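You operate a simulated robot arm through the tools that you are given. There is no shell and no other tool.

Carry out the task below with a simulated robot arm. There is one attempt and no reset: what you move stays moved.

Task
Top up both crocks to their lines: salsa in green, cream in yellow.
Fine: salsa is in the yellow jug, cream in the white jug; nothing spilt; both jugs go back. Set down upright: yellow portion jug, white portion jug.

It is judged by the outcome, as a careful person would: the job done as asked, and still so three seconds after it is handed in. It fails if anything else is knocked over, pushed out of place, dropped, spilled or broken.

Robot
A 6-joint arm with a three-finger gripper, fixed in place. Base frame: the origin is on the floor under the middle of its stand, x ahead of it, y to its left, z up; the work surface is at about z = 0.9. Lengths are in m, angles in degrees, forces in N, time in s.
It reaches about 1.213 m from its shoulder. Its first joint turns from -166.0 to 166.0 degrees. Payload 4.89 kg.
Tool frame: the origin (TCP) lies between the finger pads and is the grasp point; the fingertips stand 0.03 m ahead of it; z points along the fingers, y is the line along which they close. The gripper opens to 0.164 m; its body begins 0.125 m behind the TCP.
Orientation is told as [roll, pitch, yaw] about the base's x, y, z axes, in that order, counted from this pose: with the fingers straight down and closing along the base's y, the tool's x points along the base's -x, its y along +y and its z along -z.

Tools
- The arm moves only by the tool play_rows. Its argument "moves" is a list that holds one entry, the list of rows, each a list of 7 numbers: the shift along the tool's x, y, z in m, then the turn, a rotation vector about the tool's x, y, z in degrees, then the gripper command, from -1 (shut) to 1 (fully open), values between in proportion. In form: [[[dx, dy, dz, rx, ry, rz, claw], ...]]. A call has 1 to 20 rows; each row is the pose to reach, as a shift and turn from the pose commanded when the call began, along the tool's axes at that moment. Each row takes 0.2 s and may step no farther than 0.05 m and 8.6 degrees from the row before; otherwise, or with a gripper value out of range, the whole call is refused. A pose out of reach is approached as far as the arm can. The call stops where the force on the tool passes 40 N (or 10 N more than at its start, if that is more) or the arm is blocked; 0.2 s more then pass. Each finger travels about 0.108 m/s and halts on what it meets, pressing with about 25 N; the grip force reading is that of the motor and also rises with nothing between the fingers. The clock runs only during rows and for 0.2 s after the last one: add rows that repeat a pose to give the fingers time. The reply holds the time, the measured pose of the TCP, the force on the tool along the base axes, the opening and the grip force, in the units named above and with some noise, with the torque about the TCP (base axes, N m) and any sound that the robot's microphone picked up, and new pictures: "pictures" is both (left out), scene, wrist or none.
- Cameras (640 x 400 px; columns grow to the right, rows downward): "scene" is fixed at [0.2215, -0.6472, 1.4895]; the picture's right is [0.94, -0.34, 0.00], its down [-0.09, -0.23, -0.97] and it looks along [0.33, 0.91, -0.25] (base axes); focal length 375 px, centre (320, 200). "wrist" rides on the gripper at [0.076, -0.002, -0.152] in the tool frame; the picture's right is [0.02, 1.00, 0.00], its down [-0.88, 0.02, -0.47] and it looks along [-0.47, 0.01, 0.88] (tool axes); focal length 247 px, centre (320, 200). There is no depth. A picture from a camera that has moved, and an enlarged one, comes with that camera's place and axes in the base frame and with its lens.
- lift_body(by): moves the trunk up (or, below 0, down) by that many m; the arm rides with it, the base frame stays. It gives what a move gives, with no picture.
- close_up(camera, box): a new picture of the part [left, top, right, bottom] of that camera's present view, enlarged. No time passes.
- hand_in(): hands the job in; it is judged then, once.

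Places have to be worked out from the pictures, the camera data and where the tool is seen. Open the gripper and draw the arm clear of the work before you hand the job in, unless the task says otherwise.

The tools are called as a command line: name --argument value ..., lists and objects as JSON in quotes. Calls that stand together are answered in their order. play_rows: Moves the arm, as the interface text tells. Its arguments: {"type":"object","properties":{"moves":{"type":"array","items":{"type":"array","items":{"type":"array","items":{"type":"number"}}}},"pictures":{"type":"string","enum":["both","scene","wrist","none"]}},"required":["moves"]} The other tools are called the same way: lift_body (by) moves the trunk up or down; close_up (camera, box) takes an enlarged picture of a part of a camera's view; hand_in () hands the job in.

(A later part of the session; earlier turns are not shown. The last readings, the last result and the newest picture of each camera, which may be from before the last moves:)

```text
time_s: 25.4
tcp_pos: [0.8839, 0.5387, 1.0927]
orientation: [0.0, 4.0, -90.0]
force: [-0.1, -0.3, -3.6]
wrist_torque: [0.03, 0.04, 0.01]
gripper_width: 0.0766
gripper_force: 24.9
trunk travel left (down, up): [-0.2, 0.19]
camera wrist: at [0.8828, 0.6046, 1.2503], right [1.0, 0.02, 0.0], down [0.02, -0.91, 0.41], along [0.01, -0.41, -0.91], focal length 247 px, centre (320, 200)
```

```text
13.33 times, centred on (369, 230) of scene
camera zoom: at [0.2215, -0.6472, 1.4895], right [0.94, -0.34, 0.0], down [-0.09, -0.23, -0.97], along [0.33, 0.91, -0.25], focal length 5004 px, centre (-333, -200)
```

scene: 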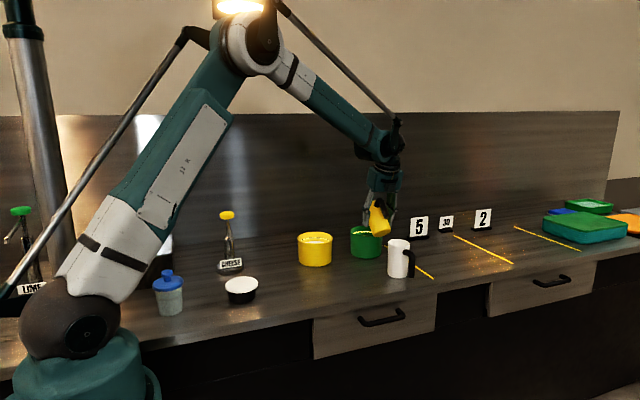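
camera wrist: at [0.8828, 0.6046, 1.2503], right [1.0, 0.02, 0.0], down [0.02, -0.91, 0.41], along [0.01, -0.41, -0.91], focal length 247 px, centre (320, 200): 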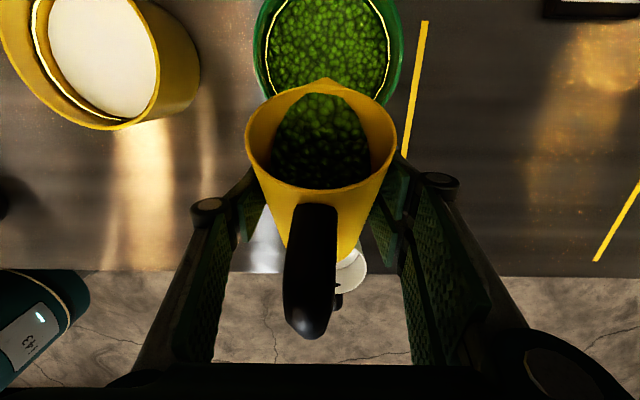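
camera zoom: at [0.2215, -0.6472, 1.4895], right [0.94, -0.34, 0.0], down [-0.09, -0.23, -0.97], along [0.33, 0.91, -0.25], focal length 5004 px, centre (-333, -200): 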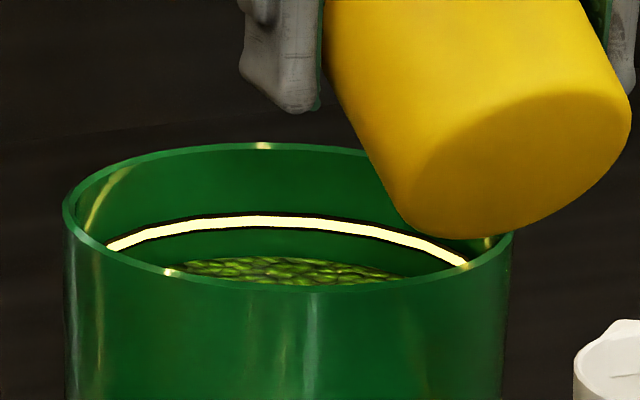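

At high zoom the salsa is about 35 px (≈12 mm) below the line's centre, so roughly a third has gone in. I'll continue to 64° and let it settle.

play_rows --moves '[[[0.0003, 0, -0.0012, 0, -1, 0, -1], [0.0005, 0, -0.0025, 0, -2, 0, -1], [0.0008, 0, -0.0037, 0, -3, 0, -1], [0.001, 0, -0.0049, 0, -4, 0, -1], [0.0014, 0, -0.0062, 0, -5, 0, -1], [0.0018, 0, -0.0074, 0, -6, 0, -1], [0.0022, 0, -0.0087, 0, -7, 0, -1], [0.0025, 0, -0.0099, 0, -8, 0, -1], [0.0025, 0, -0.0099, 0, -8, 0, -1], [0.0025, 0, -0.0099, 0, -8, 0, -1], [0.0025, 0, -0.0099, 0, -8, 0, -1], [0.0025, 0, -0.0099, 0, -8, 0, -1], [0.0025, 0, -0.0099, 0, -8, 0, -1]]]' --pictures "wrist"

close_up --camera "scene" --box '[345, 215, 393, 245]'

```text
time_s: 28.2
tcp_pos: [0.8845, 0.5406, 1.1031]
orientation: [-0.1, -4.0, -90.1]
force: [0.8, 0.5, -2.6]
wrist_torque: [0.05, -0.04, -0.01]
gripper_width: 0.0763
gripper_force: 25.6
trunk travel left (down, up): [-0.2, 0.19]
camera wrist: at [0.8828, 0.6277, 1.2493], right [1.0, 0.02, 0.0], down [0.02, -0.85, 0.53], along [0.01, -0.53, -0.85], focal length 247 px, centre (320, 200)
```

wrist: 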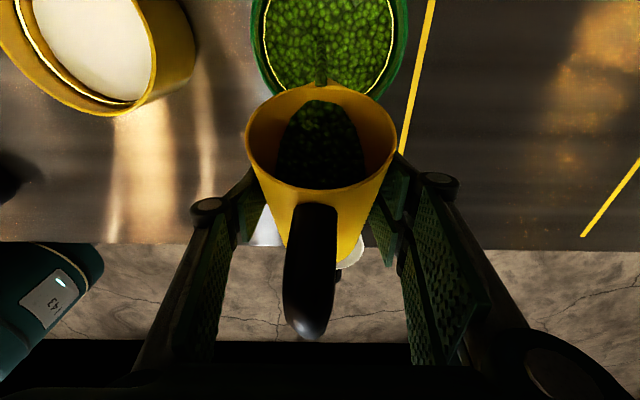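

```text
13.33 times, centred on (369, 230) of scene
camera zoom: at [0.2215, -0.6472, 1.4895], right [0.94, -0.34, 0.0], down [-0.09, -0.23, -0.97], along [0.33, 0.91, -0.25], focal length 5004 px, centre (-333, -200)
```

zoom: 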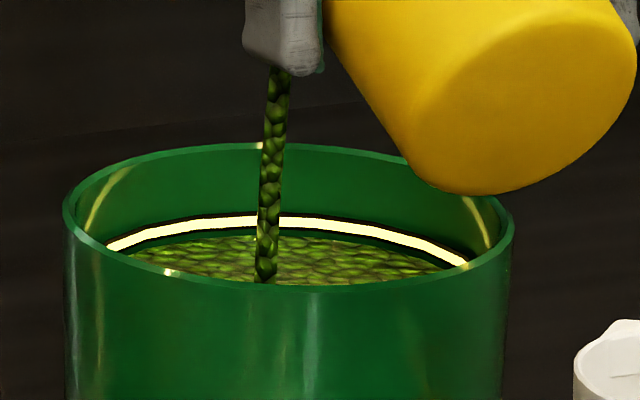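

It's still flowing, and the salsa is now about 15 px (≈5 mm) below the line. I'll hold for short moments and keep checking, ready to tip back.

play_rows --moves '[[[0, 0, 0, 0, 0, 0, -1], [0, 0, 0, 0, 0, 0, -1]]]' --pictures "none"

close_up --camera "scene" --box '[345, 215, 393, 245]'

```text
time_s: 28.8
tcp_pos: [0.8849, 0.5405, 1.1026]
orientation: [0.1, -4.0, -90.0]
force: [-0.5, -0.4, -2.7]
wrist_torque: [0.04, -0.01, 0.0]
gripper_width: 0.0764
gripper_force: 24.9
trunk travel left (down, up): [-0.2, 0.19]
```

```text
13.33 times, centred on (369, 230) of scene
camera zoom: at [0.2215, -0.6472, 1.4895], right [0.94, -0.34, 0.0], down [-0.09, -0.23, -0.97], along [0.33, 0.91, -0.25], focal length 5004 px, centre (-333, -200)
```

zoom: 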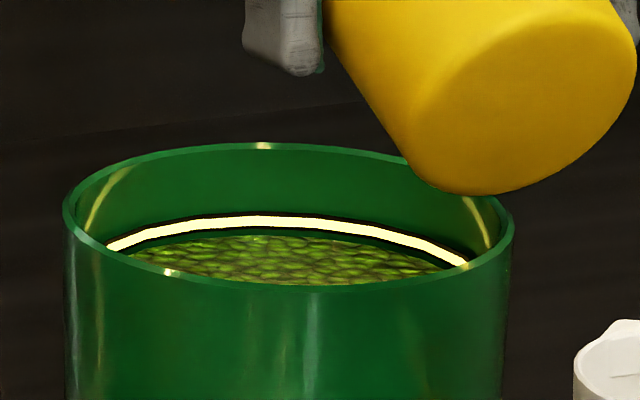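

The flow has stopped, with the salsa about 13 px (≈4 mm) short of the line's centre. The last 8° gave about 22 px, so I need about 4.5° more. I'll take 3° first.

play_rows --moves '[[[0.0002, 0, -0.0013, 0, -1, 0, -1], [0.0005, 0, -0.0025, 0, -2, 0, -1], [0.0007, 0, -0.0038, 0, -3, 0, -1], [0.0007, 0, -0.0038, 0, -3, 0, -1], [0.0007, 0, -0.0038, 0, -3, 0, -1], [0.0007, 0, -0.0038, 0, -3, 0, -1], [0.0007, 0, -0.0038, 0, -3, 0, -1], [0.0007, 0, -0.0038, 0, -3, 0, -1], [0.0007, 0, -0.0038, 0, -3, 0, -1]]]' --pictures "none"

close_up --camera "scene" --box '[345, 215, 393, 245]'

```text
time_s: 30.8
tcp_pos: [0.8831, 0.5422, 1.1072]
orientation: [-0.1, -6.9, -90.0]
force: [0.5, -0.3, -2.7]
wrist_torque: [0.07, -0.02, 0.03]
gripper_width: 0.0763
gripper_force: 25.2
trunk travel left (down, up): [-0.2, 0.19]
```

```text
13.33 times, centred on (369, 230) of scene
camera zoom: at [0.2215, -0.6472, 1.4895], right [0.94, -0.34, 0.0], down [-0.09, -0.23, -0.97], along [0.33, 0.91, -0.25], focal length 5004 px, centre (-333, -200)
```

zoom: 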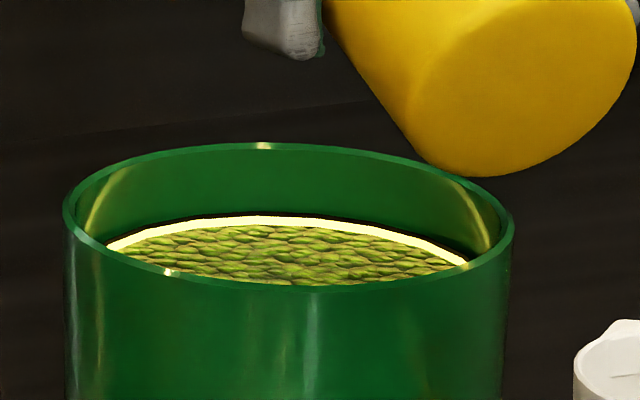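

The salsa now just touches the lower edge of the line. I'll zoom in further to judge the last millimetre.

close_up --camera "scene" --box '[352, 226, 376, 241]'

close_up --camera "wrist" --box '[240, 0, 410, 110]'

```text
16.00 times, centred on (364, 234) of scene
camera zoom: at [0.2215, -0.6472, 1.4895], right [0.94, -0.34, 0.0], down [-0.09, -0.23, -0.97], along [0.33, 0.91, -0.25], focal length 6004 px, centre (-384, -336)
```

zoom: 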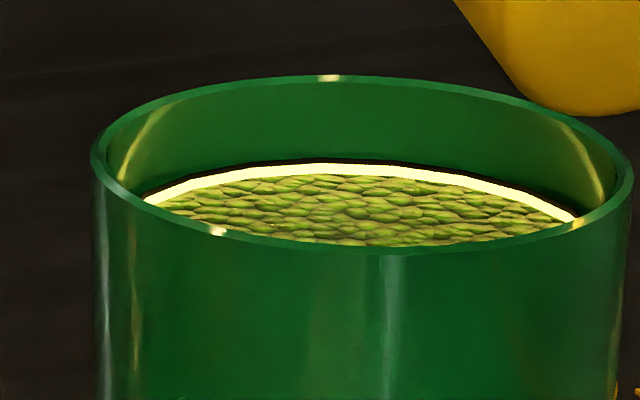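

```text
3.64 times, centred on (325, 55) of wrist
camera zoom: at [0.8827, 0.6366, 1.2485], right [1.0, 0.02, 0.0], down [0.02, -0.82, 0.58], along [0.01, -0.58, -0.82], focal length 898 px, centre (302, 727)
```

zoom: 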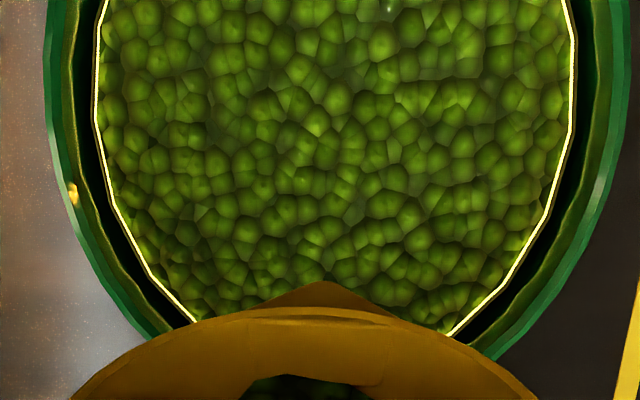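

The salsa is just inside the bright band, roughly 1 mm under its centre. One more degree should bring it onto the line.

play_rows --moves '[[[0.0002, 0, -0.0006, 0, -0.5, 0, -1], [0.0003, 0, -0.0012, 0, -1, 0, -1], [0.0003, 0, -0.0012, 0, -1, 0, -1], [0.0003, 0, -0.0012, 0, -1, 0, -1], [0.0003, 0, -0.0012, 0, -1, 0, -1], [0.0003, 0, -0.0012, 0, -1, 0, -1]]]' --pictures "none"

close_up --camera "scene" --box '[352, 226, 376, 241]'

```text
time_s: 32.2
tcp_pos: [0.8825, 0.5431, 1.1077]
orientation: [0.1, -8.1, -89.9]
force: [-0.1, 0.4, -2.9]
wrist_torque: [0.02, 0.0, 0.0]
gripper_width: 0.0764
gripper_force: 24.9
trunk travel left (down, up): [-0.2, 0.19]
```

```text
16.00 times, centred on (364, 234) of scene
camera zoom: at [0.2215, -0.6472, 1.4895], right [0.94, -0.34, 0.0], down [-0.09, -0.23, -0.97], along [0.33, 0.91, -0.25], focal length 6004 px, centre (-384, -336)
```

zoom: 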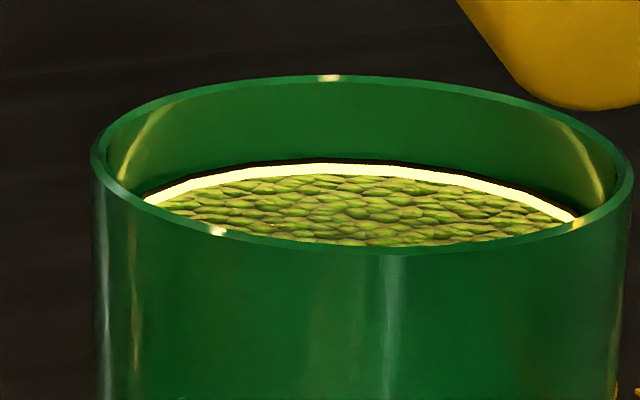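

The level hardly changed, as the salsa needs a bit more head to run. I'll add another degree and look again.

play_rows --moves '[[[0.0002, 0, -0.0006, 0, -0.5, 0, -1], [0.0004, 0, -0.0012, 0, -1, 0, -1], [0.0004, 0, -0.0012, 0, -1, 0, -1], [0.0004, 0, -0.0012, 0, -1, 0, -1]]]' --pictures "none"

close_up --camera "scene" --box '[352, 226, 376, 241]'

```text
time_s: 33.2
tcp_pos: [0.8838, 0.5431, 1.1081]
orientation: [0.1, -9.0, -90.0]
force: [0.5, 0.1, -2.5]
wrist_torque: [0.04, 0.0, -0.01]
gripper_width: 0.0762
gripper_force: 24.3
trunk travel left (down, up): [-0.2, 0.19]
```

```text
16.00 times, centred on (364, 234) of scene
camera zoom: at [0.2215, -0.6472, 1.4895], right [0.94, -0.34, 0.0], down [-0.09, -0.23, -0.97], along [0.33, 0.91, -0.25], focal length 6004 px, centre (-384, -336)
```

zoom: 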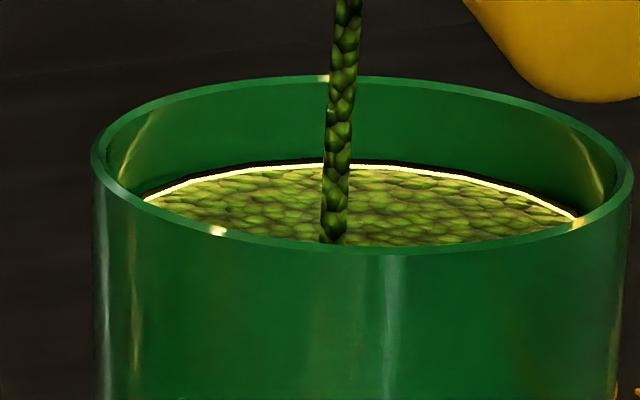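

It ran quickly this time and the level is now at about the middle of the band or slightly above, with the stream still falling. I'm tipping back right away while keeping the spout over the crock.

play_rows --moves '[[[-0.0012, 0, 0.0101, 0, 8.5, 0, -1], [-0.0008, 0, 0.0204, 0, 16.5, 0, -1], [0.001, 0, 0.0304, 0, 24, 0, -1], [0.001, 0, 0.0304, 0, 24, 0, -1]]]' --pictures "wrist"

close_up --camera "scene" --box '[352, 226, 376, 241]'

close_up --camera "wrist" --box '[230, 0, 420, 200]'

```text
time_s: 34.2
tcp_pos: [0.885, 0.5382, 1.0779]
orientation: [-0.1, 15.0, -89.9]
force: [0.3, -0.3, -1.9]
wrist_torque: [0.1, 0.02, -0.01]
gripper_width: 0.0763
gripper_force: 25.0
trunk travel left (down, up): [-0.2, 0.19]
camera wrist: at [0.8837, 0.572, 1.2451], right [1.0, 0.02, 0.01], down [0.02, -0.97, 0.23], along [0.01, -0.23, -0.97], focal length 247 px, centre (320, 200)
```

wrist: 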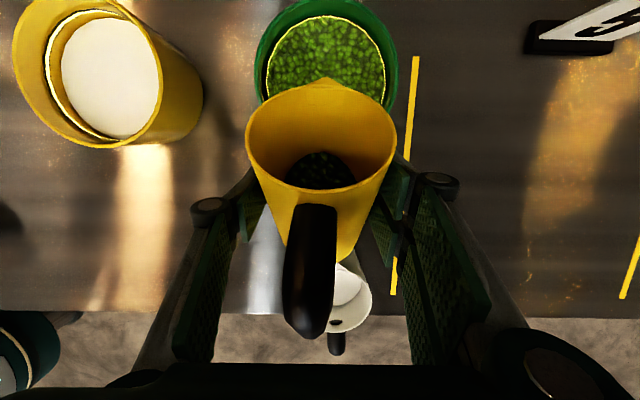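

```text
16.00 times, centred on (364, 234) of scene
camera zoom: at [0.2215, -0.6472, 1.4895], right [0.94, -0.34, 0.0], down [-0.09, -0.23, -0.97], along [0.33, 0.91, -0.25], focal length 6004 px, centre (-384, -336)
```

zoom: 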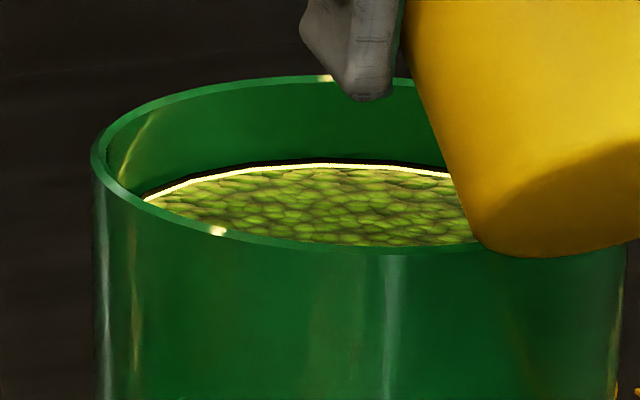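

```text
2.00 times, centred on (325, 100) of wrist
camera zoom: at [0.8837, 0.572, 1.2451], right [1.0, 0.02, 0.01], down [0.02, -0.97, 0.23], along [0.01, -0.23, -0.97], focal length 494 px, centre (310, 400)
```

zoom: 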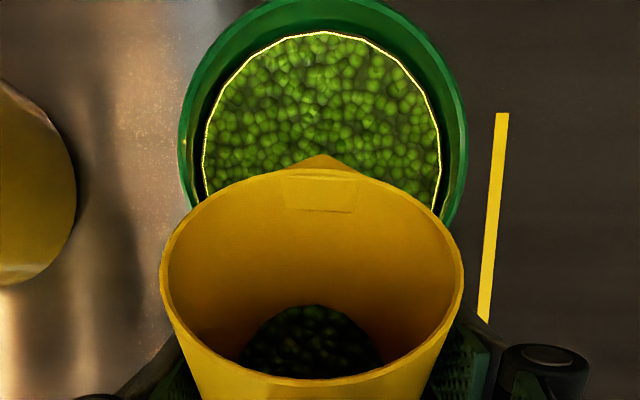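

The salsa now sits in the line band, within about 1 mm of its centre, and nothing has dripped outside. I'll bring the jug fully upright while lifting it away from the crock.

play_rows --moves '[[[-0.0016, 0, -0.0093, 0, 5, 0, -1], [-0.0033, 0, -0.0186, 0, 10, 0, -1], [-0.0049, 0, -0.0279, 0, 15, 0, -1], [-0.0066, 0, -0.0372, 0, 20, 0, -1], [-0.0082, 0, -0.0464, 0, 25, 0, -1], [-0.0099, 0, -0.0557, 0, 30, 0, -1], [-0.0115, 0, -0.065, 0, 35, 0, -1], [-0.0132, 0, -0.0743, 0, 40, 0, -1], [-0.0148, 0, -0.0836, 0, 45, 0, -1], [-0.0148, 0, -0.0836, 0, 45, 0, -1]]]' --pictures "both"

close_up --camera "scene" --box '[330, 170, 430, 290]'

```text
time_s: 36.4
tcp_pos: [0.8846, 0.5014, 1.1561]
orientation: [0.0, 59.9, -90.0]
force: [0.6, -0.9, -1.9]
wrist_torque: [0.04, 0.0, 0.07]
gripper_width: 0.0762
gripper_force: 25.1
trunk travel left (down, up): [-0.2, 0.19]
camera wrist: at [0.8826, 0.4082, 1.2981], right [1.0, 0.01, 0.02], down [0.02, -0.85, -0.53], along [0.01, 0.53, -0.85], focal length 247 px, centre (320, 200)
```

scene: 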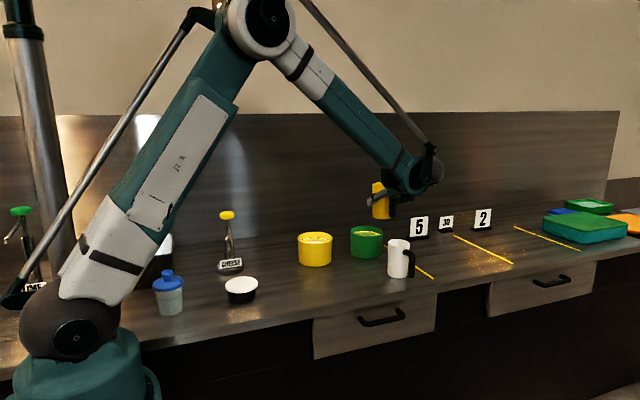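
wrist: 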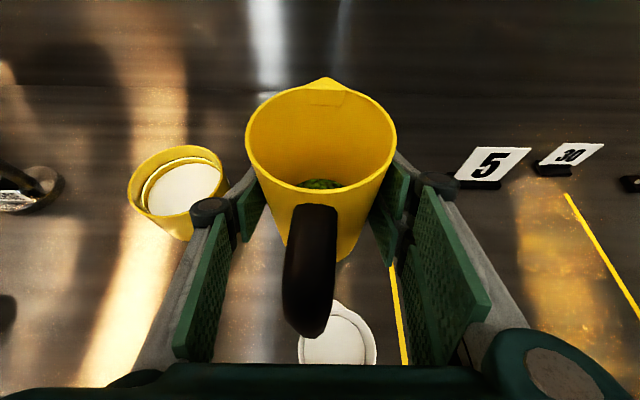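

```text
3.33 times, centred on (380, 230) of scene
camera zoom: at [0.2215, -0.6472, 1.4895], right [0.94, -0.34, 0.0], down [-0.09, -0.23, -0.97], along [0.33, 0.91, -0.25], focal length 1251 px, centre (120, 100)
```

zoom: 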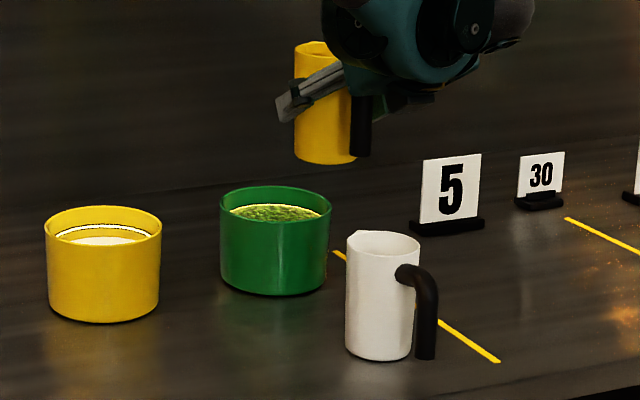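

The jug is upright with a little salsa left, and the green crock is on its line. I'll carry the jug back over its original spot at (0.647, 0.423), at the same height.

play_rows --moves '[[[-0.002, -0.012, -0.0035, 0, 0, 0, -1], [-0.0053, -0.032, -0.0092, 0, 0, 0, -1], [-0.0088, -0.052, -0.0152, 0, 0, 0, -1], [-0.0122, -0.072, -0.0211, 0, 0, 0, -1], [-0.0156, -0.092, -0.027, 0, 0, 0, -1], [-0.019, -0.112, -0.0329, 0, 0, 0, -1], [-0.0224, -0.132, -0.0388, 0, 0, 0, -1], [-0.0258, -0.152, -0.0447, 0, 0, 0, -1], [-0.0292, -0.172, -0.0506, 0, 0, 0, -1], [-0.0326, -0.192, -0.0565, 0, 0, 0, -1], [-0.036, -0.212, -0.0624, 0, 0, 0, -1], [-0.0386, -0.229, -0.0668, 0, 0, 0, -1], [-0.0399, -0.237, -0.069, 0, 0, 0, -1], [-0.0399, -0.237, -0.069, 0, 0, 0, -1]]]' --pictures "both"

```text
time_s: 39.4
tcp_pos: [0.6466, 0.4229, 1.1556]
orientation: [0.0, 59.9, -90.0]
force: [-1.1, -0.1, -2.2]
wrist_torque: [0.0, -0.02, -0.05]
gripper_width: 0.0762
gripper_force: 25.4
trunk travel left (down, up): [-0.2, 0.19]
camera wrist: at [0.6451, 0.3296, 1.2985], right [1.0, 0.01, 0.02], down [0.02, -0.85, -0.53], along [0.01, 0.53, -0.85], focal length 247 px, centre (320, 200)
```

scene: 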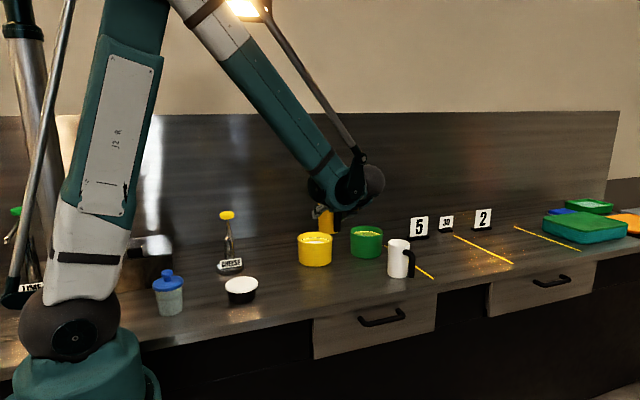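
wrist: 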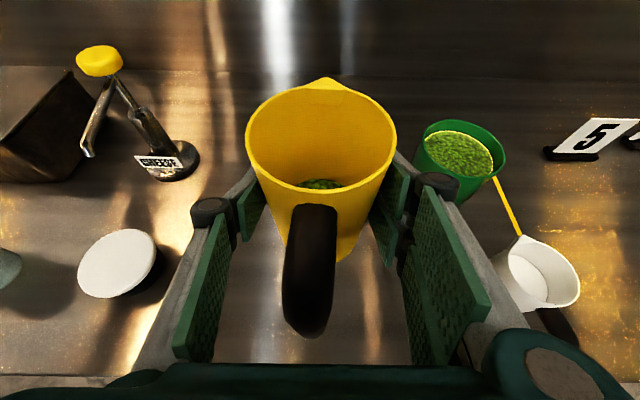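

The jug is over its original spot. I'll lower it slowly to the counter, easing off near contact.

play_rows --moves '[[[-0.0087, 0, 0.005, 0, 0, 0, -1], [-0.026, 0, 0.015, 0, 0, 0, -1], [-0.0433, 0, 0.025, 0, 0, 0, -1], [-0.0606, 0, 0.035, 0, 0, 0, -1], [-0.078, 0, 0.045, 0, 0, 0, -1], [-0.0953, 0, 0.055, 0, 0, 0, -1], [-0.1126, 0, 0.065, 0, 0, 0, -1], [-0.1299, 0, 0.075, 0, 0, 0, -1], [-0.1429, 0, 0.0825, 0, 0, 0, -1], [-0.1516, 0, 0.0875, 0, 0, 0, -1], [-0.1576, 0, 0.091, 0, 0, 0, -1], [-0.1615, 0, 0.0932, 0, 0, 0, -1], [-0.1635, 0, 0.0944, 0, 0, 0, -1], [-0.1641, 0, 0.0948, 0, 0, 0, -1]]]' --pictures "wrist"

```text
time_s: 42.4
tcp_pos: [0.6455, 0.4242, 0.9665]
orientation: [0.1, 59.9, -90.0]
force: [0.5, -0.2, -2.5]
wrist_torque: [0.01, -0.02, 0.01]
gripper_width: 0.0764
gripper_force: 25.0
trunk travel left (down, up): [-0.2, 0.19]
camera wrist: at [0.6449, 0.3295, 1.1087], right [1.0, 0.01, 0.02], down [0.02, -0.85, -0.53], along [0.01, 0.53, -0.85], focal length 247 px, centre (320, 200)
```

wrist: 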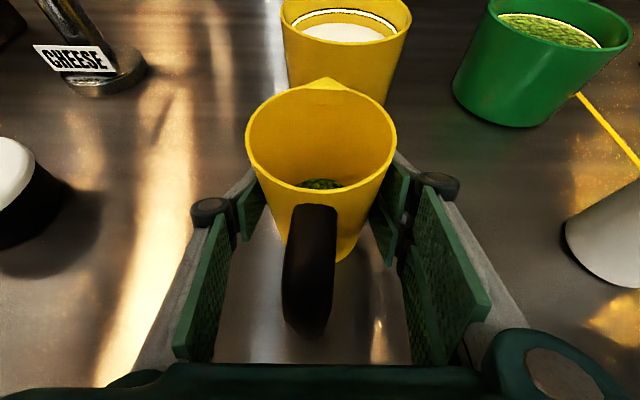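

The force still shows the jug's weight, so it's just off the surface. I'll lower in half-millimetre steps until it rests.

play_rows --moves '[[[-0.0004, 0, 0.00025, 0, 0, 0, -1], [-0.0009, 0, 0.0005, 0, 0, 0, -1], [-0.0013, 0, 0.00075, 0, 0, 0, -1]]]' --pictures "none"

```text
time_s: 43.2
tcp_pos: [0.6455, 0.4236, 0.9654]
orientation: [0.0, 60.0, -90.0]
force: [0.7, -0.3, 10.1]
wrist_torque: [-0.1, 0.19, 0.0]
gripper_width: 0.0763
gripper_force: 24.8
trunk travel left (down, up): [-0.2, 0.19]
```

The jug is down and pressing lightly. I'll relieve the pressure by half a millimetre and open the fingers fully.

play_rows --moves '[[[0.0005, 0, -0.0003, 0, 0, 0, -1], [0.0005, 0, -0.0003, 0, 0, 0, 0.1], [0.0005, 0, -0.0003, 0, 0, 0, 0.4], [0.0005, 0, -0.0003, 0, 0, 0, 1], [0.0005, 0, -0.0003, 0, 0, 0, 1], [0.0005, 0, -0.0003, 0, 0, 0, 1]]]' --pictures "wrist"

```text
time_s: 44.6
tcp_pos: [0.6469, 0.4228, 0.9664]
orientation: [0.0, 60.0, -90.0]
force: [-0.4, 0.6, -0.5]
wrist_torque: [0.02, 0.01, -0.04]
gripper_width: 0.1638
gripper_force: 0.0
trunk travel left (down, up): [-0.2, 0.19]
camera wrist: at [0.645, 0.3297, 1.1082], right [1.0, 0.01, 0.02], down [0.02, -0.85, -0.53], along [0.01, 0.53, -0.85], focal length 247 px, centre (320, 200)
```

wrist: 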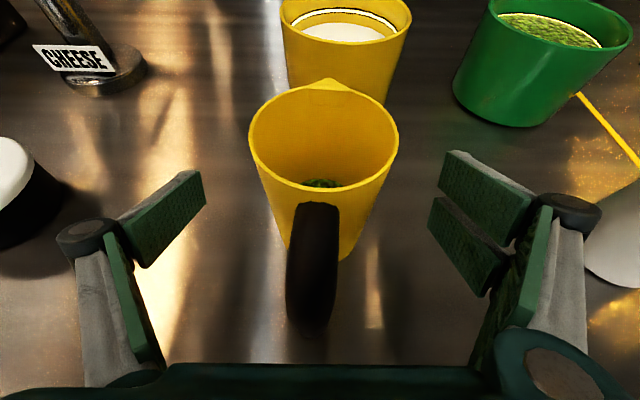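

The yellow jug stands upright where it was. I'll back straight out along the tool axis, then shift sideways to in front of the white jug at x≈0.90.

play_rows --moves '[[[0, 0, -0.015, 0, 0, 0, 1], [0, 0, -0.035, 0, 0, 0, 1], [0, 0, -0.055, 0, 0, 0, 1], [0, 0, -0.075, 0, 0, 0, 1], [0, 0, -0.095, 0, 0, 0, 1], [0, 0, -0.115, 0, 0, 0, 1], [0, 0, -0.135, 0, 0, 0, 1], [0, 0, -0.155, 0, 0, 0, 1], [0.01, 0, -0.18, 0, 0, 0, 1], [0.02, 0.02, -0.18, 0, 0, 0, 1], [0.02, 0.05, -0.18, 0, 0, 0, 1], [0.02, 0.08, -0.18, 0, 0, 0, 1], [0.02, 0.11, -0.18, 0, 0, 0, 1], [0.02, 0.14, -0.18, 0, 0, 0, 1], [0.02, 0.17, -0.18, 0, 0, 0, 1], [0.02, 0.2, -0.18, 0, 0, 0, 1], [0.02, 0.23, -0.18, 0, 0, 0, 1], [0.02, 0.248, -0.18, 0, 0, 0, 1], [0.02, 0.255, -0.18, 0, 0, 0, 1]]]' --pictures "both"

close_up --camera "wrist" --box '[260, 60, 390, 240]'

close_up --camera "scene" --box '[280, 205, 440, 305]'

```text
time_s: 48.6
tcp_pos: [0.9007, 0.2775, 1.0734]
orientation: [0.1, 60.0, -90.0]
force: [-0.4, -0.1, 0.0]
wrist_torque: [0.01, -0.01, 0.02]
gripper_width: 0.1639
gripper_force: 0.0
trunk travel left (down, up): [-0.2, 0.19]
camera wrist: at [0.9001, 0.1839, 1.2155], right [1.0, 0.01, 0.02], down [0.02, -0.85, -0.53], along [0.01, 0.53, -0.85], focal length 247 px, centre (320, 200)
```

scene: 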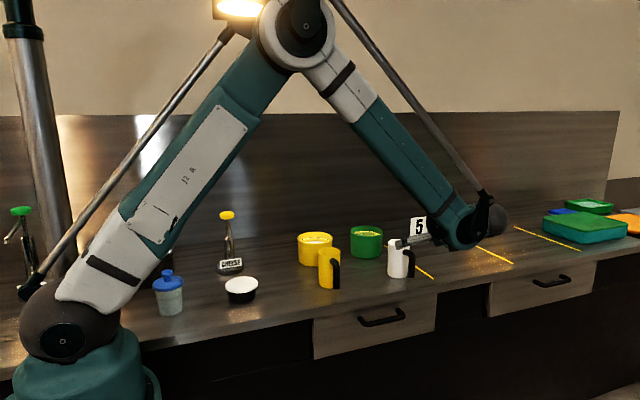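
wrist: 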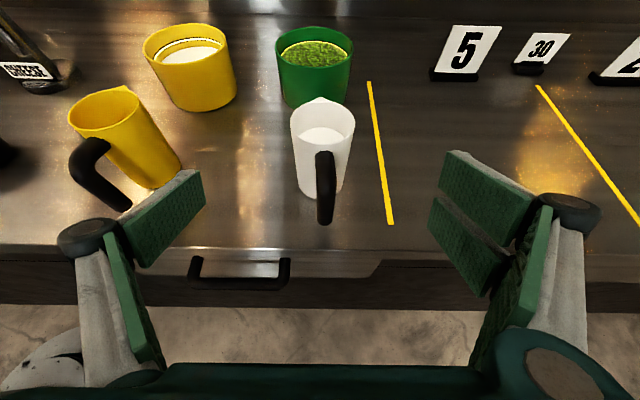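

```text
2.22 times, centred on (325, 150) of wrist
camera zoom: at [0.9001, 0.1839, 1.2155], right [1.0, 0.01, 0.02], down [0.02, -0.85, -0.53], along [0.01, 0.53, -0.85], focal length 549 px, centre (309, 311)
```

zoom: 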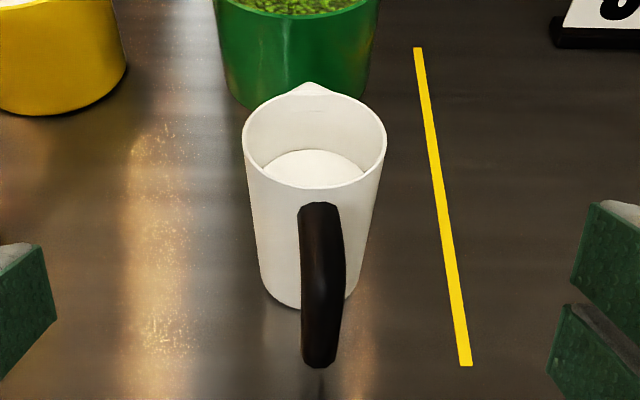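

```text
4.00 times, centred on (360, 255) of scene
camera zoom: at [0.2215, -0.6472, 1.4895], right [0.94, -0.34, 0.0], down [-0.09, -0.23, -0.97], along [0.33, 0.91, -0.25], focal length 1501 px, centre (160, -20)
```

zoom: 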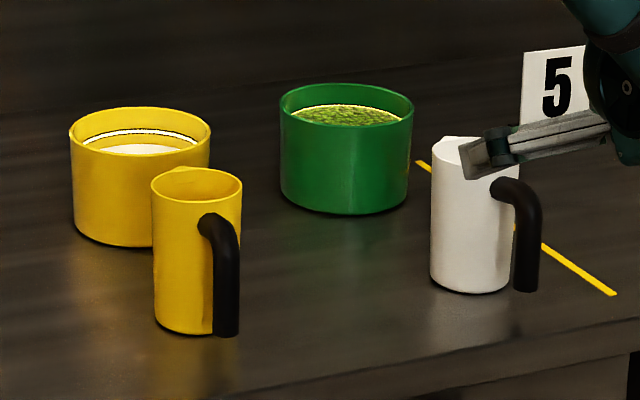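

The yellow jug stands exactly where it began, and the white jug is almost centred between the fingers at about (0.903, 0.413). I'll approach it along the tool axis with the fingers open.

play_rows --moves '[[[-0.0125, 0.001, 0, 0, 0, 0, 1], [-0.0245, 0.0013, 0.01, 0, 0, 0, 1], [-0.0245, 0.0013, 0.03, 0, 0, 0, 1], [-0.0245, 0.0013, 0.05, 0, 0, 0, 1], [-0.0245, 0.0013, 0.07, 0, 0, 0, 1], [-0.0245, 0.0013, 0.09, 0, 0, 0, 1], [-0.0245, 0.0013, 0.11, 0, 0, 0, 1], [-0.0245, 0.0013, 0.13, 0, 0, 0, 1], [-0.0245, 0.0013, 0.148, 0, 0, 0, 1], [-0.0245, 0.0013, 0.162, 0, 0, 0, 1], [-0.0245, 0.0013, 0.1711, 0, 0, 0, 1], [-0.0245, 0.0013, 0.1711, 0, 0, 0, 1]]]' --pictures "both"

```text
time_s: 51.2
tcp_pos: [0.904, 0.4133, 0.9657]
orientation: [0.0, 60.0, -90.1]
force: [-1.1, -0.6, -0.2]
wrist_torque: [-0.01, 0.01, 0.0]
gripper_width: 0.1637
gripper_force: 0.1
trunk travel left (down, up): [-0.2, 0.19]
camera wrist: at [0.9024, 0.3199, 1.1082], right [1.0, 0.01, 0.02], down [0.02, -0.85, -0.53], along [0.01, 0.53, -0.85], focal length 247 px, centre (320, 200)
```

scene: 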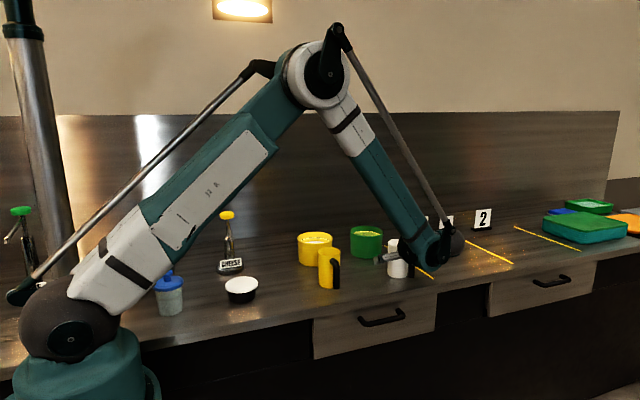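
wrist: 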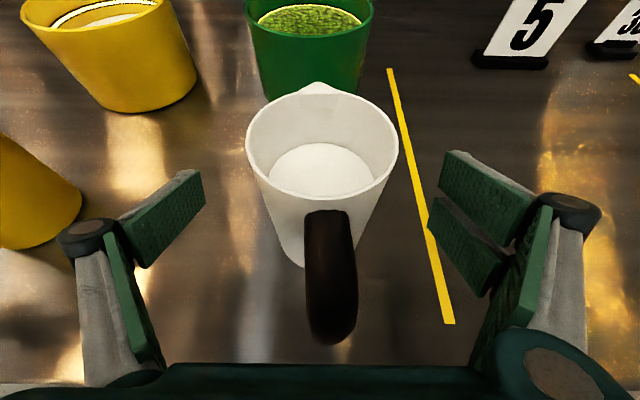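

The white jug is centred in the fingers, with its handle between them just as before. I'll close the grip.

play_rows --moves '[[[0, 0, 0, 0, 0, 0, 0.3], [0, 0, 0, 0, 0, 0, 0], [0, 0, 0, 0, 0, 0, -0.2], [0, 0, 0, 0, 0, 0, -0.5], [0, 0, 0, 0, 0, 0, -1], [0, 0, 0, 0, 0, 0, -1], [0, 0, 0, 0, 0, 0, -1]]]' --pictures "wrist"

```text
time_s: 52.8
tcp_pos: [0.9042, 0.4144, 0.9662]
orientation: [0.0, 60.0, -90.0]
force: [1.5, 0.5, 4.1]
wrist_torque: [0.04, 0.1, -0.02]
gripper_width: 0.0764
gripper_force: 25.1
trunk travel left (down, up): [-0.2, 0.19]
camera wrist: at [0.9024, 0.3197, 1.1085], right [1.0, 0.01, 0.02], down [0.02, -0.85, -0.53], along [0.01, 0.53, -0.85], focal length 247 px, centre (320, 200)
```

wrist: 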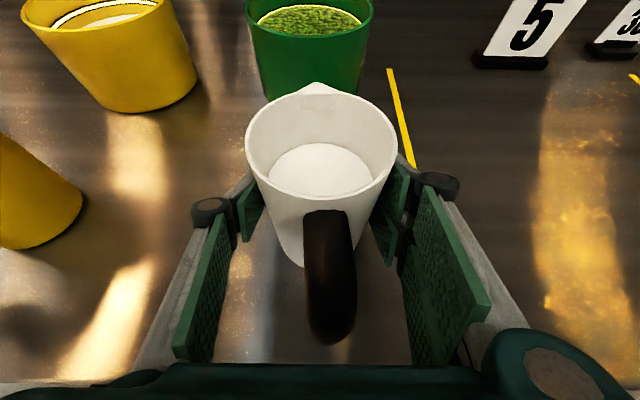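

The white jug is gripped at 76 mm. I'll lift it straight up to carrying height and check.

play_rows --moves '[[[0.0043, 0, -0.0025, 0, 0, 0, -1], [0.013, 0, -0.0075, 0, 0, 0, -1], [0.026, 0, -0.015, 0, 0, 0, -1], [0.0433, 0, -0.025, 0, 0, 0, -1], [0.0606, 0, -0.035, 0, 0, 0, -1], [0.078, 0, -0.045, 0, 0, 0, -1], [0.0953, 0, -0.055, 0, 0, 0, -1], [0.1126, 0, -0.065, 0, 0, 0, -1], [0.1299, 0, -0.075, 0, 0, 0, -1], [0.1472, 0, -0.085, 0, 0, 0, -1], [0.1602, 0, -0.0925, 0, 0, 0, -1], [0.1645, 0, -0.095, 0, 0, 0, -1], [0.1645, 0, -0.095, 0, 0, 0, -1]]]' --pictures "both"

```text
time_s: 55.6
tcp_pos: [0.9027, 0.4138, 1.1568]
orientation: [0.0, 60.0, -90.2]
force: [-0.1, 0.3, -4.5]
wrist_torque: [0.01, 0.02, 0.01]
gripper_width: 0.0767
gripper_force: 25.1
trunk travel left (down, up): [-0.2, 0.19]
camera wrist: at [0.9019, 0.3197, 1.2993], right [1.0, 0.01, 0.02], down [0.02, -0.85, -0.53], along [0.01, 0.53, -0.85], focal length 247 px, centre (320, 200)
```

scene: 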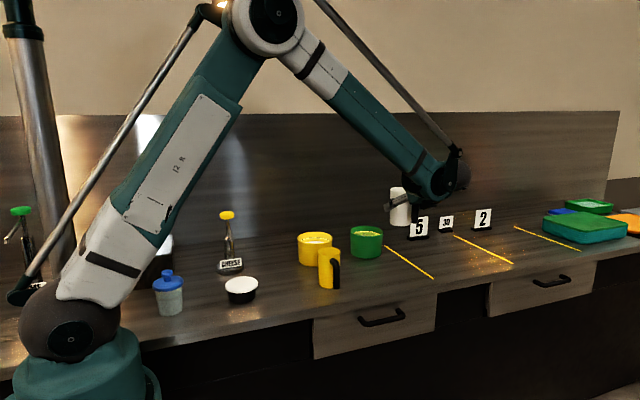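
wrist: 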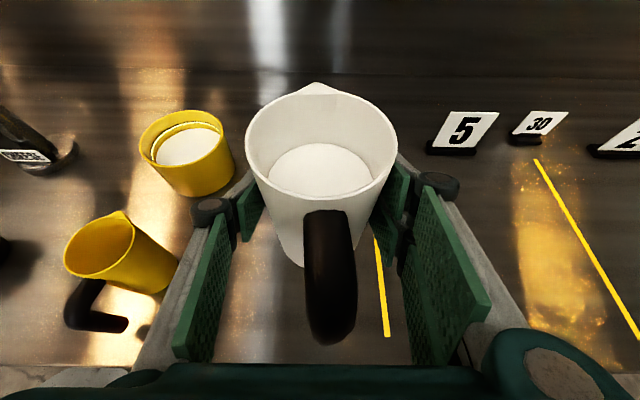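

The jug is lifted level and secure. I'll carry it across to in front of the yellow crock at (0.669, 0.626), staying well above the yellow jug.

play_rows --moves '[[[0.0023, -0.012, 0.0041, 0, 0, 0, -1], [0.006, -0.031, 0.0105, 0, 0, 0, -1], [0.0098, -0.05, 0.0169, 0, 0, 0, -1], [0.0135, -0.069, 0.0233, 0, 0, 0, -1], [0.0172, -0.088, 0.0298, 0, 0, 0, -1], [0.0209, -0.107, 0.0362, 0, 0, 0, -1], [0.0246, -0.126, 0.0426, 0, 0, 0, -1], [0.0283, -0.145, 0.049, 0, 0, 0, -1], [0.032, -0.164, 0.0555, 0, 0, 0, -1], [0.0358, -0.183, 0.0619, 0, 0, 0, -1], [0.0395, -0.202, 0.0683, 0, 0, 0, -1], [0.043, -0.22, 0.0744, 0, 0, 0, -1], [0.045, -0.2303, 0.0779, 0, 0, 0, -1], [0.045, -0.2303, 0.0779, 0, 0, 0, -1]]]' --pictures "both"

close_up --camera "scene" --box '[280, 180, 420, 300]'

close_up --camera "scene" --box '[291, 222, 339, 252]'

```text
time_s: 58.6
tcp_pos: [0.6743, 0.5051, 1.1554]
orientation: [0.0, 60.0, -89.9]
force: [0.2, -0.2, -4.0]
wrist_torque: [0.04, -0.02, -0.01]
gripper_width: 0.0762
gripper_force: 24.9
trunk travel left (down, up): [-0.2, 0.19]
camera wrist: at [0.672, 0.4111, 1.2973], right [1.0, 0.01, 0.02], down [0.02, -0.85, -0.53], along [0.01, 0.53, -0.85], focal length 247 px, centre (320, 200)
```

scene: 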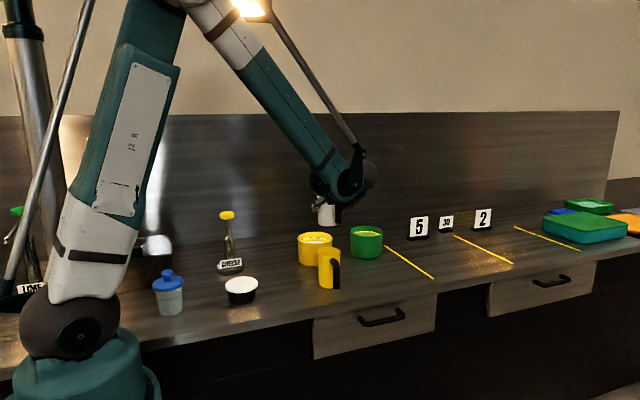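
wrist: 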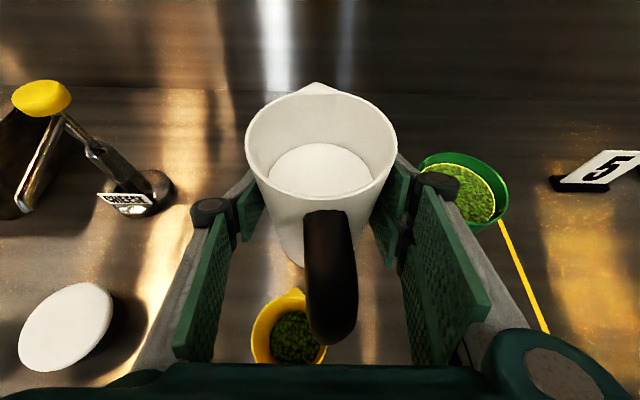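

```text
3.33 times, centred on (350, 240) of scene
camera zoom: at [0.2215, -0.6472, 1.4895], right [0.94, -0.34, 0.0], down [-0.09, -0.23, -0.97], along [0.33, 0.91, -0.25], focal length 1251 px, centre (220, 67)
```

zoom: 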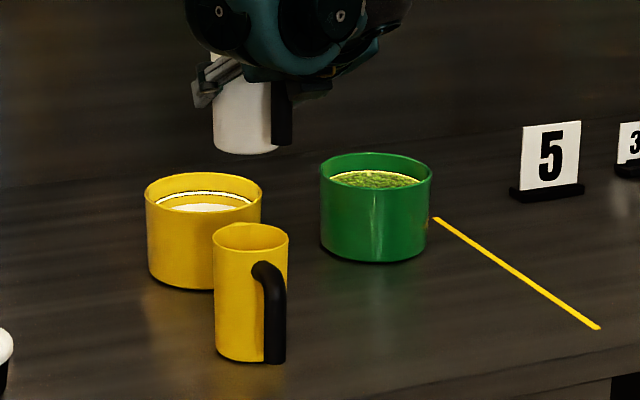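

```text
13.33 times, centred on (315, 237) of scene
camera zoom: at [0.2215, -0.6472, 1.4895], right [0.94, -0.34, 0.0], down [-0.09, -0.23, -0.97], along [0.33, 0.91, -0.25], focal length 5004 px, centre (387, -293)
```

zoom: 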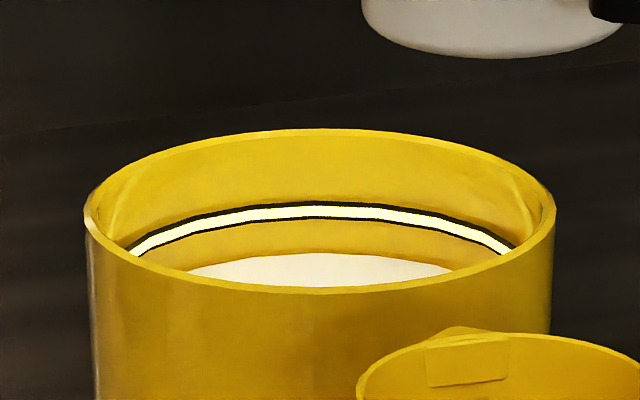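

The cream starts about 41 px (≈13 mm) under the line centre at this zoom. I'll tilt to 30° and bring the spout over the yellow crock's opening.

play_rows --moves '[[[-0.0051, 0, 0.0083, 0, -3, 0, -1], [-0.0103, 0, 0.0166, 0, -6, 0, -1], [-0.0154, 0, 0.0249, 0, -9, 0, -1], [-0.0205, 0, 0.0332, 0, -12, 0, -1], [-0.0257, 0, 0.0416, 0, -15, 0, -1], [-0.0308, 0, 0.0499, 0, -18, 0, -1], [-0.0359, 0, 0.0582, 0, -21, 0, -1], [-0.041, 0, 0.0665, 0, -24, 0, -1], [-0.0462, 0, 0.0748, 0, -27, 0, -1], [-0.0513, 0, 0.0831, 0, -30, 0, -1], [-0.0513, 0, 0.0831, 0, -30, 0, -1]]]' --pictures "both"

close_up --camera "scene" --box '[280, 190, 380, 300]'

```text
time_s: 61.0
tcp_pos: [0.6716, 0.551, 1.0696]
orientation: [0.1, 30.0, -90.0]
force: [0.6, -0.4, -3.9]
wrist_torque: [0.03, 0.03, 0.0]
gripper_width: 0.0762
gripper_force: 24.9
trunk travel left (down, up): [-0.2, 0.19]
camera wrist: at [0.6712, 0.5404, 1.241], right [1.0, 0.02, 0.01], down [0.02, -1.0, -0.03], along [0.01, 0.03, -1.0], focal length 247 px, centre (320, 200)
```

scene: 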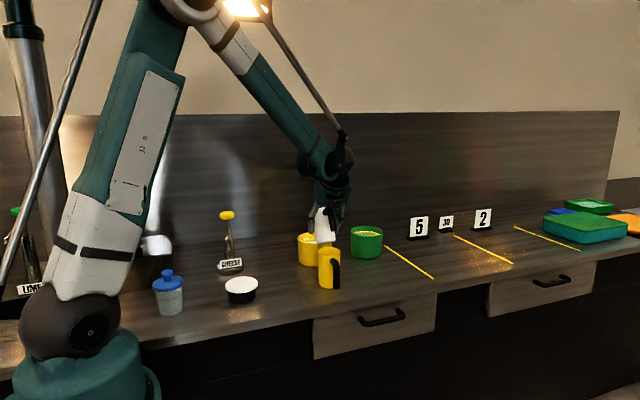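
wrist: 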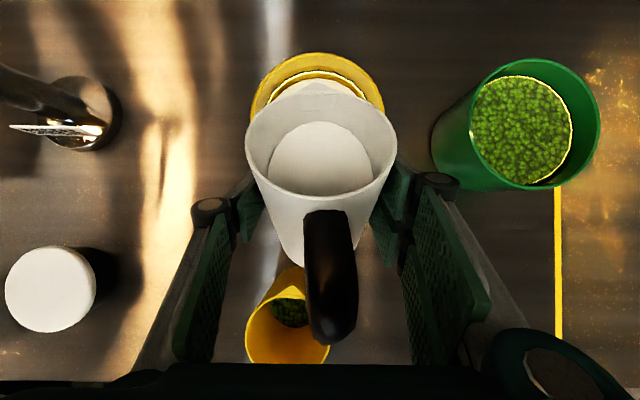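

```text
3.64 times, centred on (330, 245) of scene
camera zoom: at [0.2215, -0.6472, 1.4895], right [0.94, -0.34, 0.0], down [-0.09, -0.23, -0.97], along [0.33, 0.91, -0.25], focal length 1365 px, centre (284, 36)
```

zoom: 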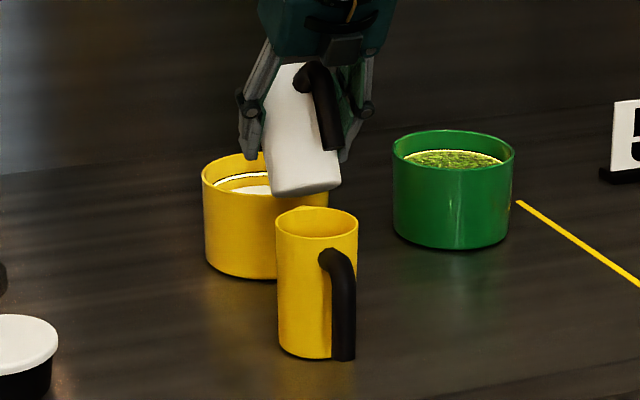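

The spout is centred above the yellow crock's opening and clear of the standing jug. I'll tilt to 44° with the lip held in place, still short of pouring.

play_rows --moves '[[[0.0006, 0, -0.0025, 0, -2, 0, -1], [0.0012, 0, -0.005, 0, -4, 0, -1], [0.0018, 0, -0.0075, 0, -6, 0, -1], [0.0024, 0, -0.0099, 0, -8, 0, -1], [0.0033, 0, -0.0123, 0, -10, 0, -1], [0.0042, 0, -0.0147, 0, -12, 0, -1], [0.0052, 0, -0.0171, 0, -14, 0, -1], [0.0052, 0, -0.0171, 0, -14, 0, -1]]]' --pictures "wrist"

close_up --camera "scene" --box '[291, 222, 339, 252]'

close_up --camera "wrist" --box '[230, 0, 420, 200]'

```text
time_s: 62.8
tcp_pos: [0.6729, 0.5468, 1.086]
orientation: [0.0, 16.0, -90.0]
force: [-0.9, 0.0, -4.4]
wrist_torque: [0.04, 0.02, 0.03]
gripper_width: 0.0762
gripper_force: 25.4
trunk travel left (down, up): [-0.2, 0.19]
camera wrist: at [0.6716, 0.5776, 1.2537], right [1.0, 0.02, 0.01], down [0.02, -0.98, 0.21], along [0.01, -0.21, -0.98], focal length 247 px, centre (320, 200)
```

wrist: 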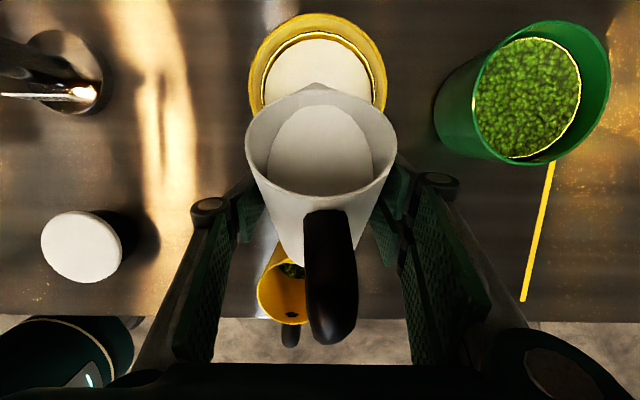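

```text
13.33 times, centred on (315, 237) of scene
camera zoom: at [0.2215, -0.6472, 1.4895], right [0.94, -0.34, 0.0], down [-0.09, -0.23, -0.97], along [0.33, 0.91, -0.25], focal length 5004 px, centre (387, -293)
```

zoom: 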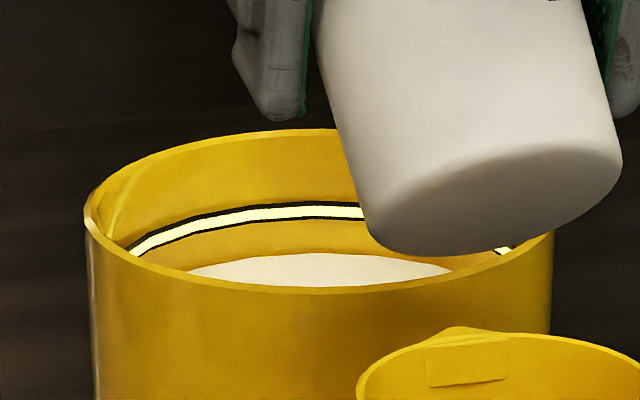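

```text
2.00 times, centred on (325, 100) of wrist
camera zoom: at [0.6716, 0.5776, 1.2537], right [1.0, 0.02, 0.01], down [0.02, -0.98, 0.21], along [0.01, -0.21, -0.98], focal length 494 px, centre (310, 400)
```

zoom: 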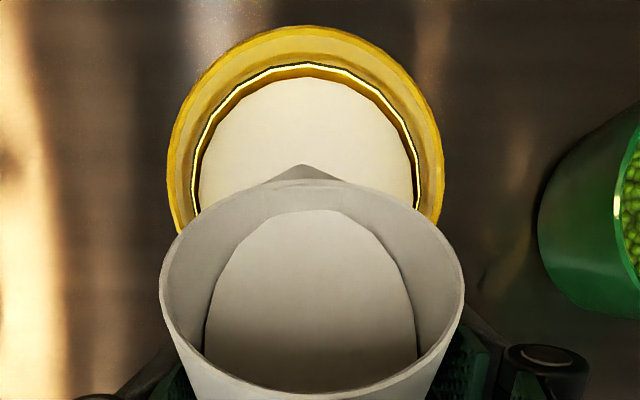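

The cream is still short of the lip at 44°. I'll go to 50° gently and look again.

play_rows --moves '[[[0.0004, 0, -0.0019, 0, -1.5, 0, -1], [0.0008, 0, -0.0037, 0, -3, 0, -1], [0.0012, 0, -0.0056, 0, -4.5, 0, -1], [0.0017, 0, -0.0074, 0, -6, 0, -1], [0.0017, 0, -0.0074, 0, -6, 0, -1], [0.0017, 0, -0.0074, 0, -6, 0, -1]]]' --pictures "wrist"

close_up --camera "scene" --box '[291, 222, 339, 252]'

close_up --camera "wrist" --box '[230, 0, 420, 200]'

```text
time_s: 64.2
tcp_pos: [0.6734, 0.5455, 1.0945]
orientation: [0.0, 10.0, -90.0]
force: [0.4, -0.9, -3.8]
wrist_torque: [0.07, 0.01, 0.02]
gripper_width: 0.0761
gripper_force: 25.1
trunk travel left (down, up): [-0.2, 0.19]
camera wrist: at [0.6717, 0.5946, 1.2581], right [1.0, 0.02, 0.0], down [0.02, -0.95, 0.31], along [0.01, -0.31, -0.95], focal length 247 px, centre (320, 200)
```

wrist: 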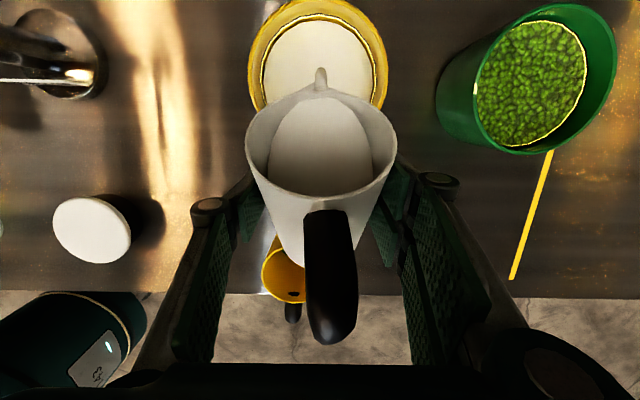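

```text
13.33 times, centred on (315, 237) of scene
camera zoom: at [0.2215, -0.6472, 1.4895], right [0.94, -0.34, 0.0], down [-0.09, -0.23, -0.97], along [0.33, 0.91, -0.25], focal length 5004 px, centre (387, -293)
```

zoom: 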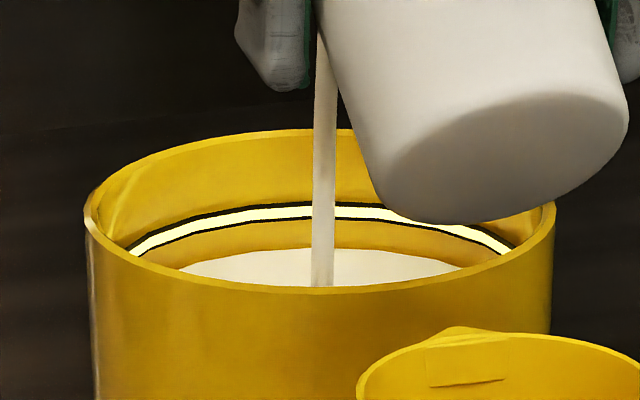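

```text
2.00 times, centred on (325, 100) of wrist
camera zoom: at [0.6717, 0.5946, 1.2581], right [1.0, 0.02, 0.0], down [0.02, -0.95, 0.31], along [0.01, -0.31, -0.95], focal length 494 px, centre (310, 400)
```

zoom: 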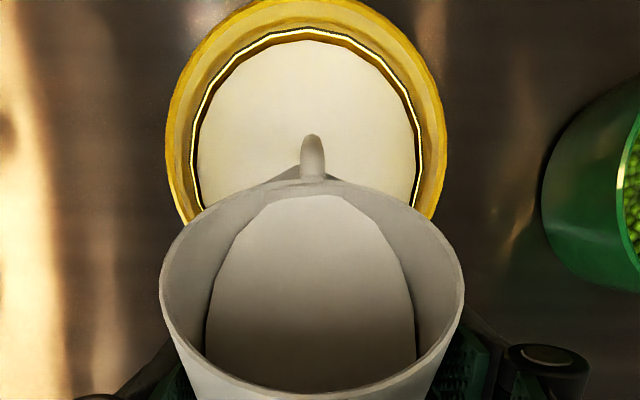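

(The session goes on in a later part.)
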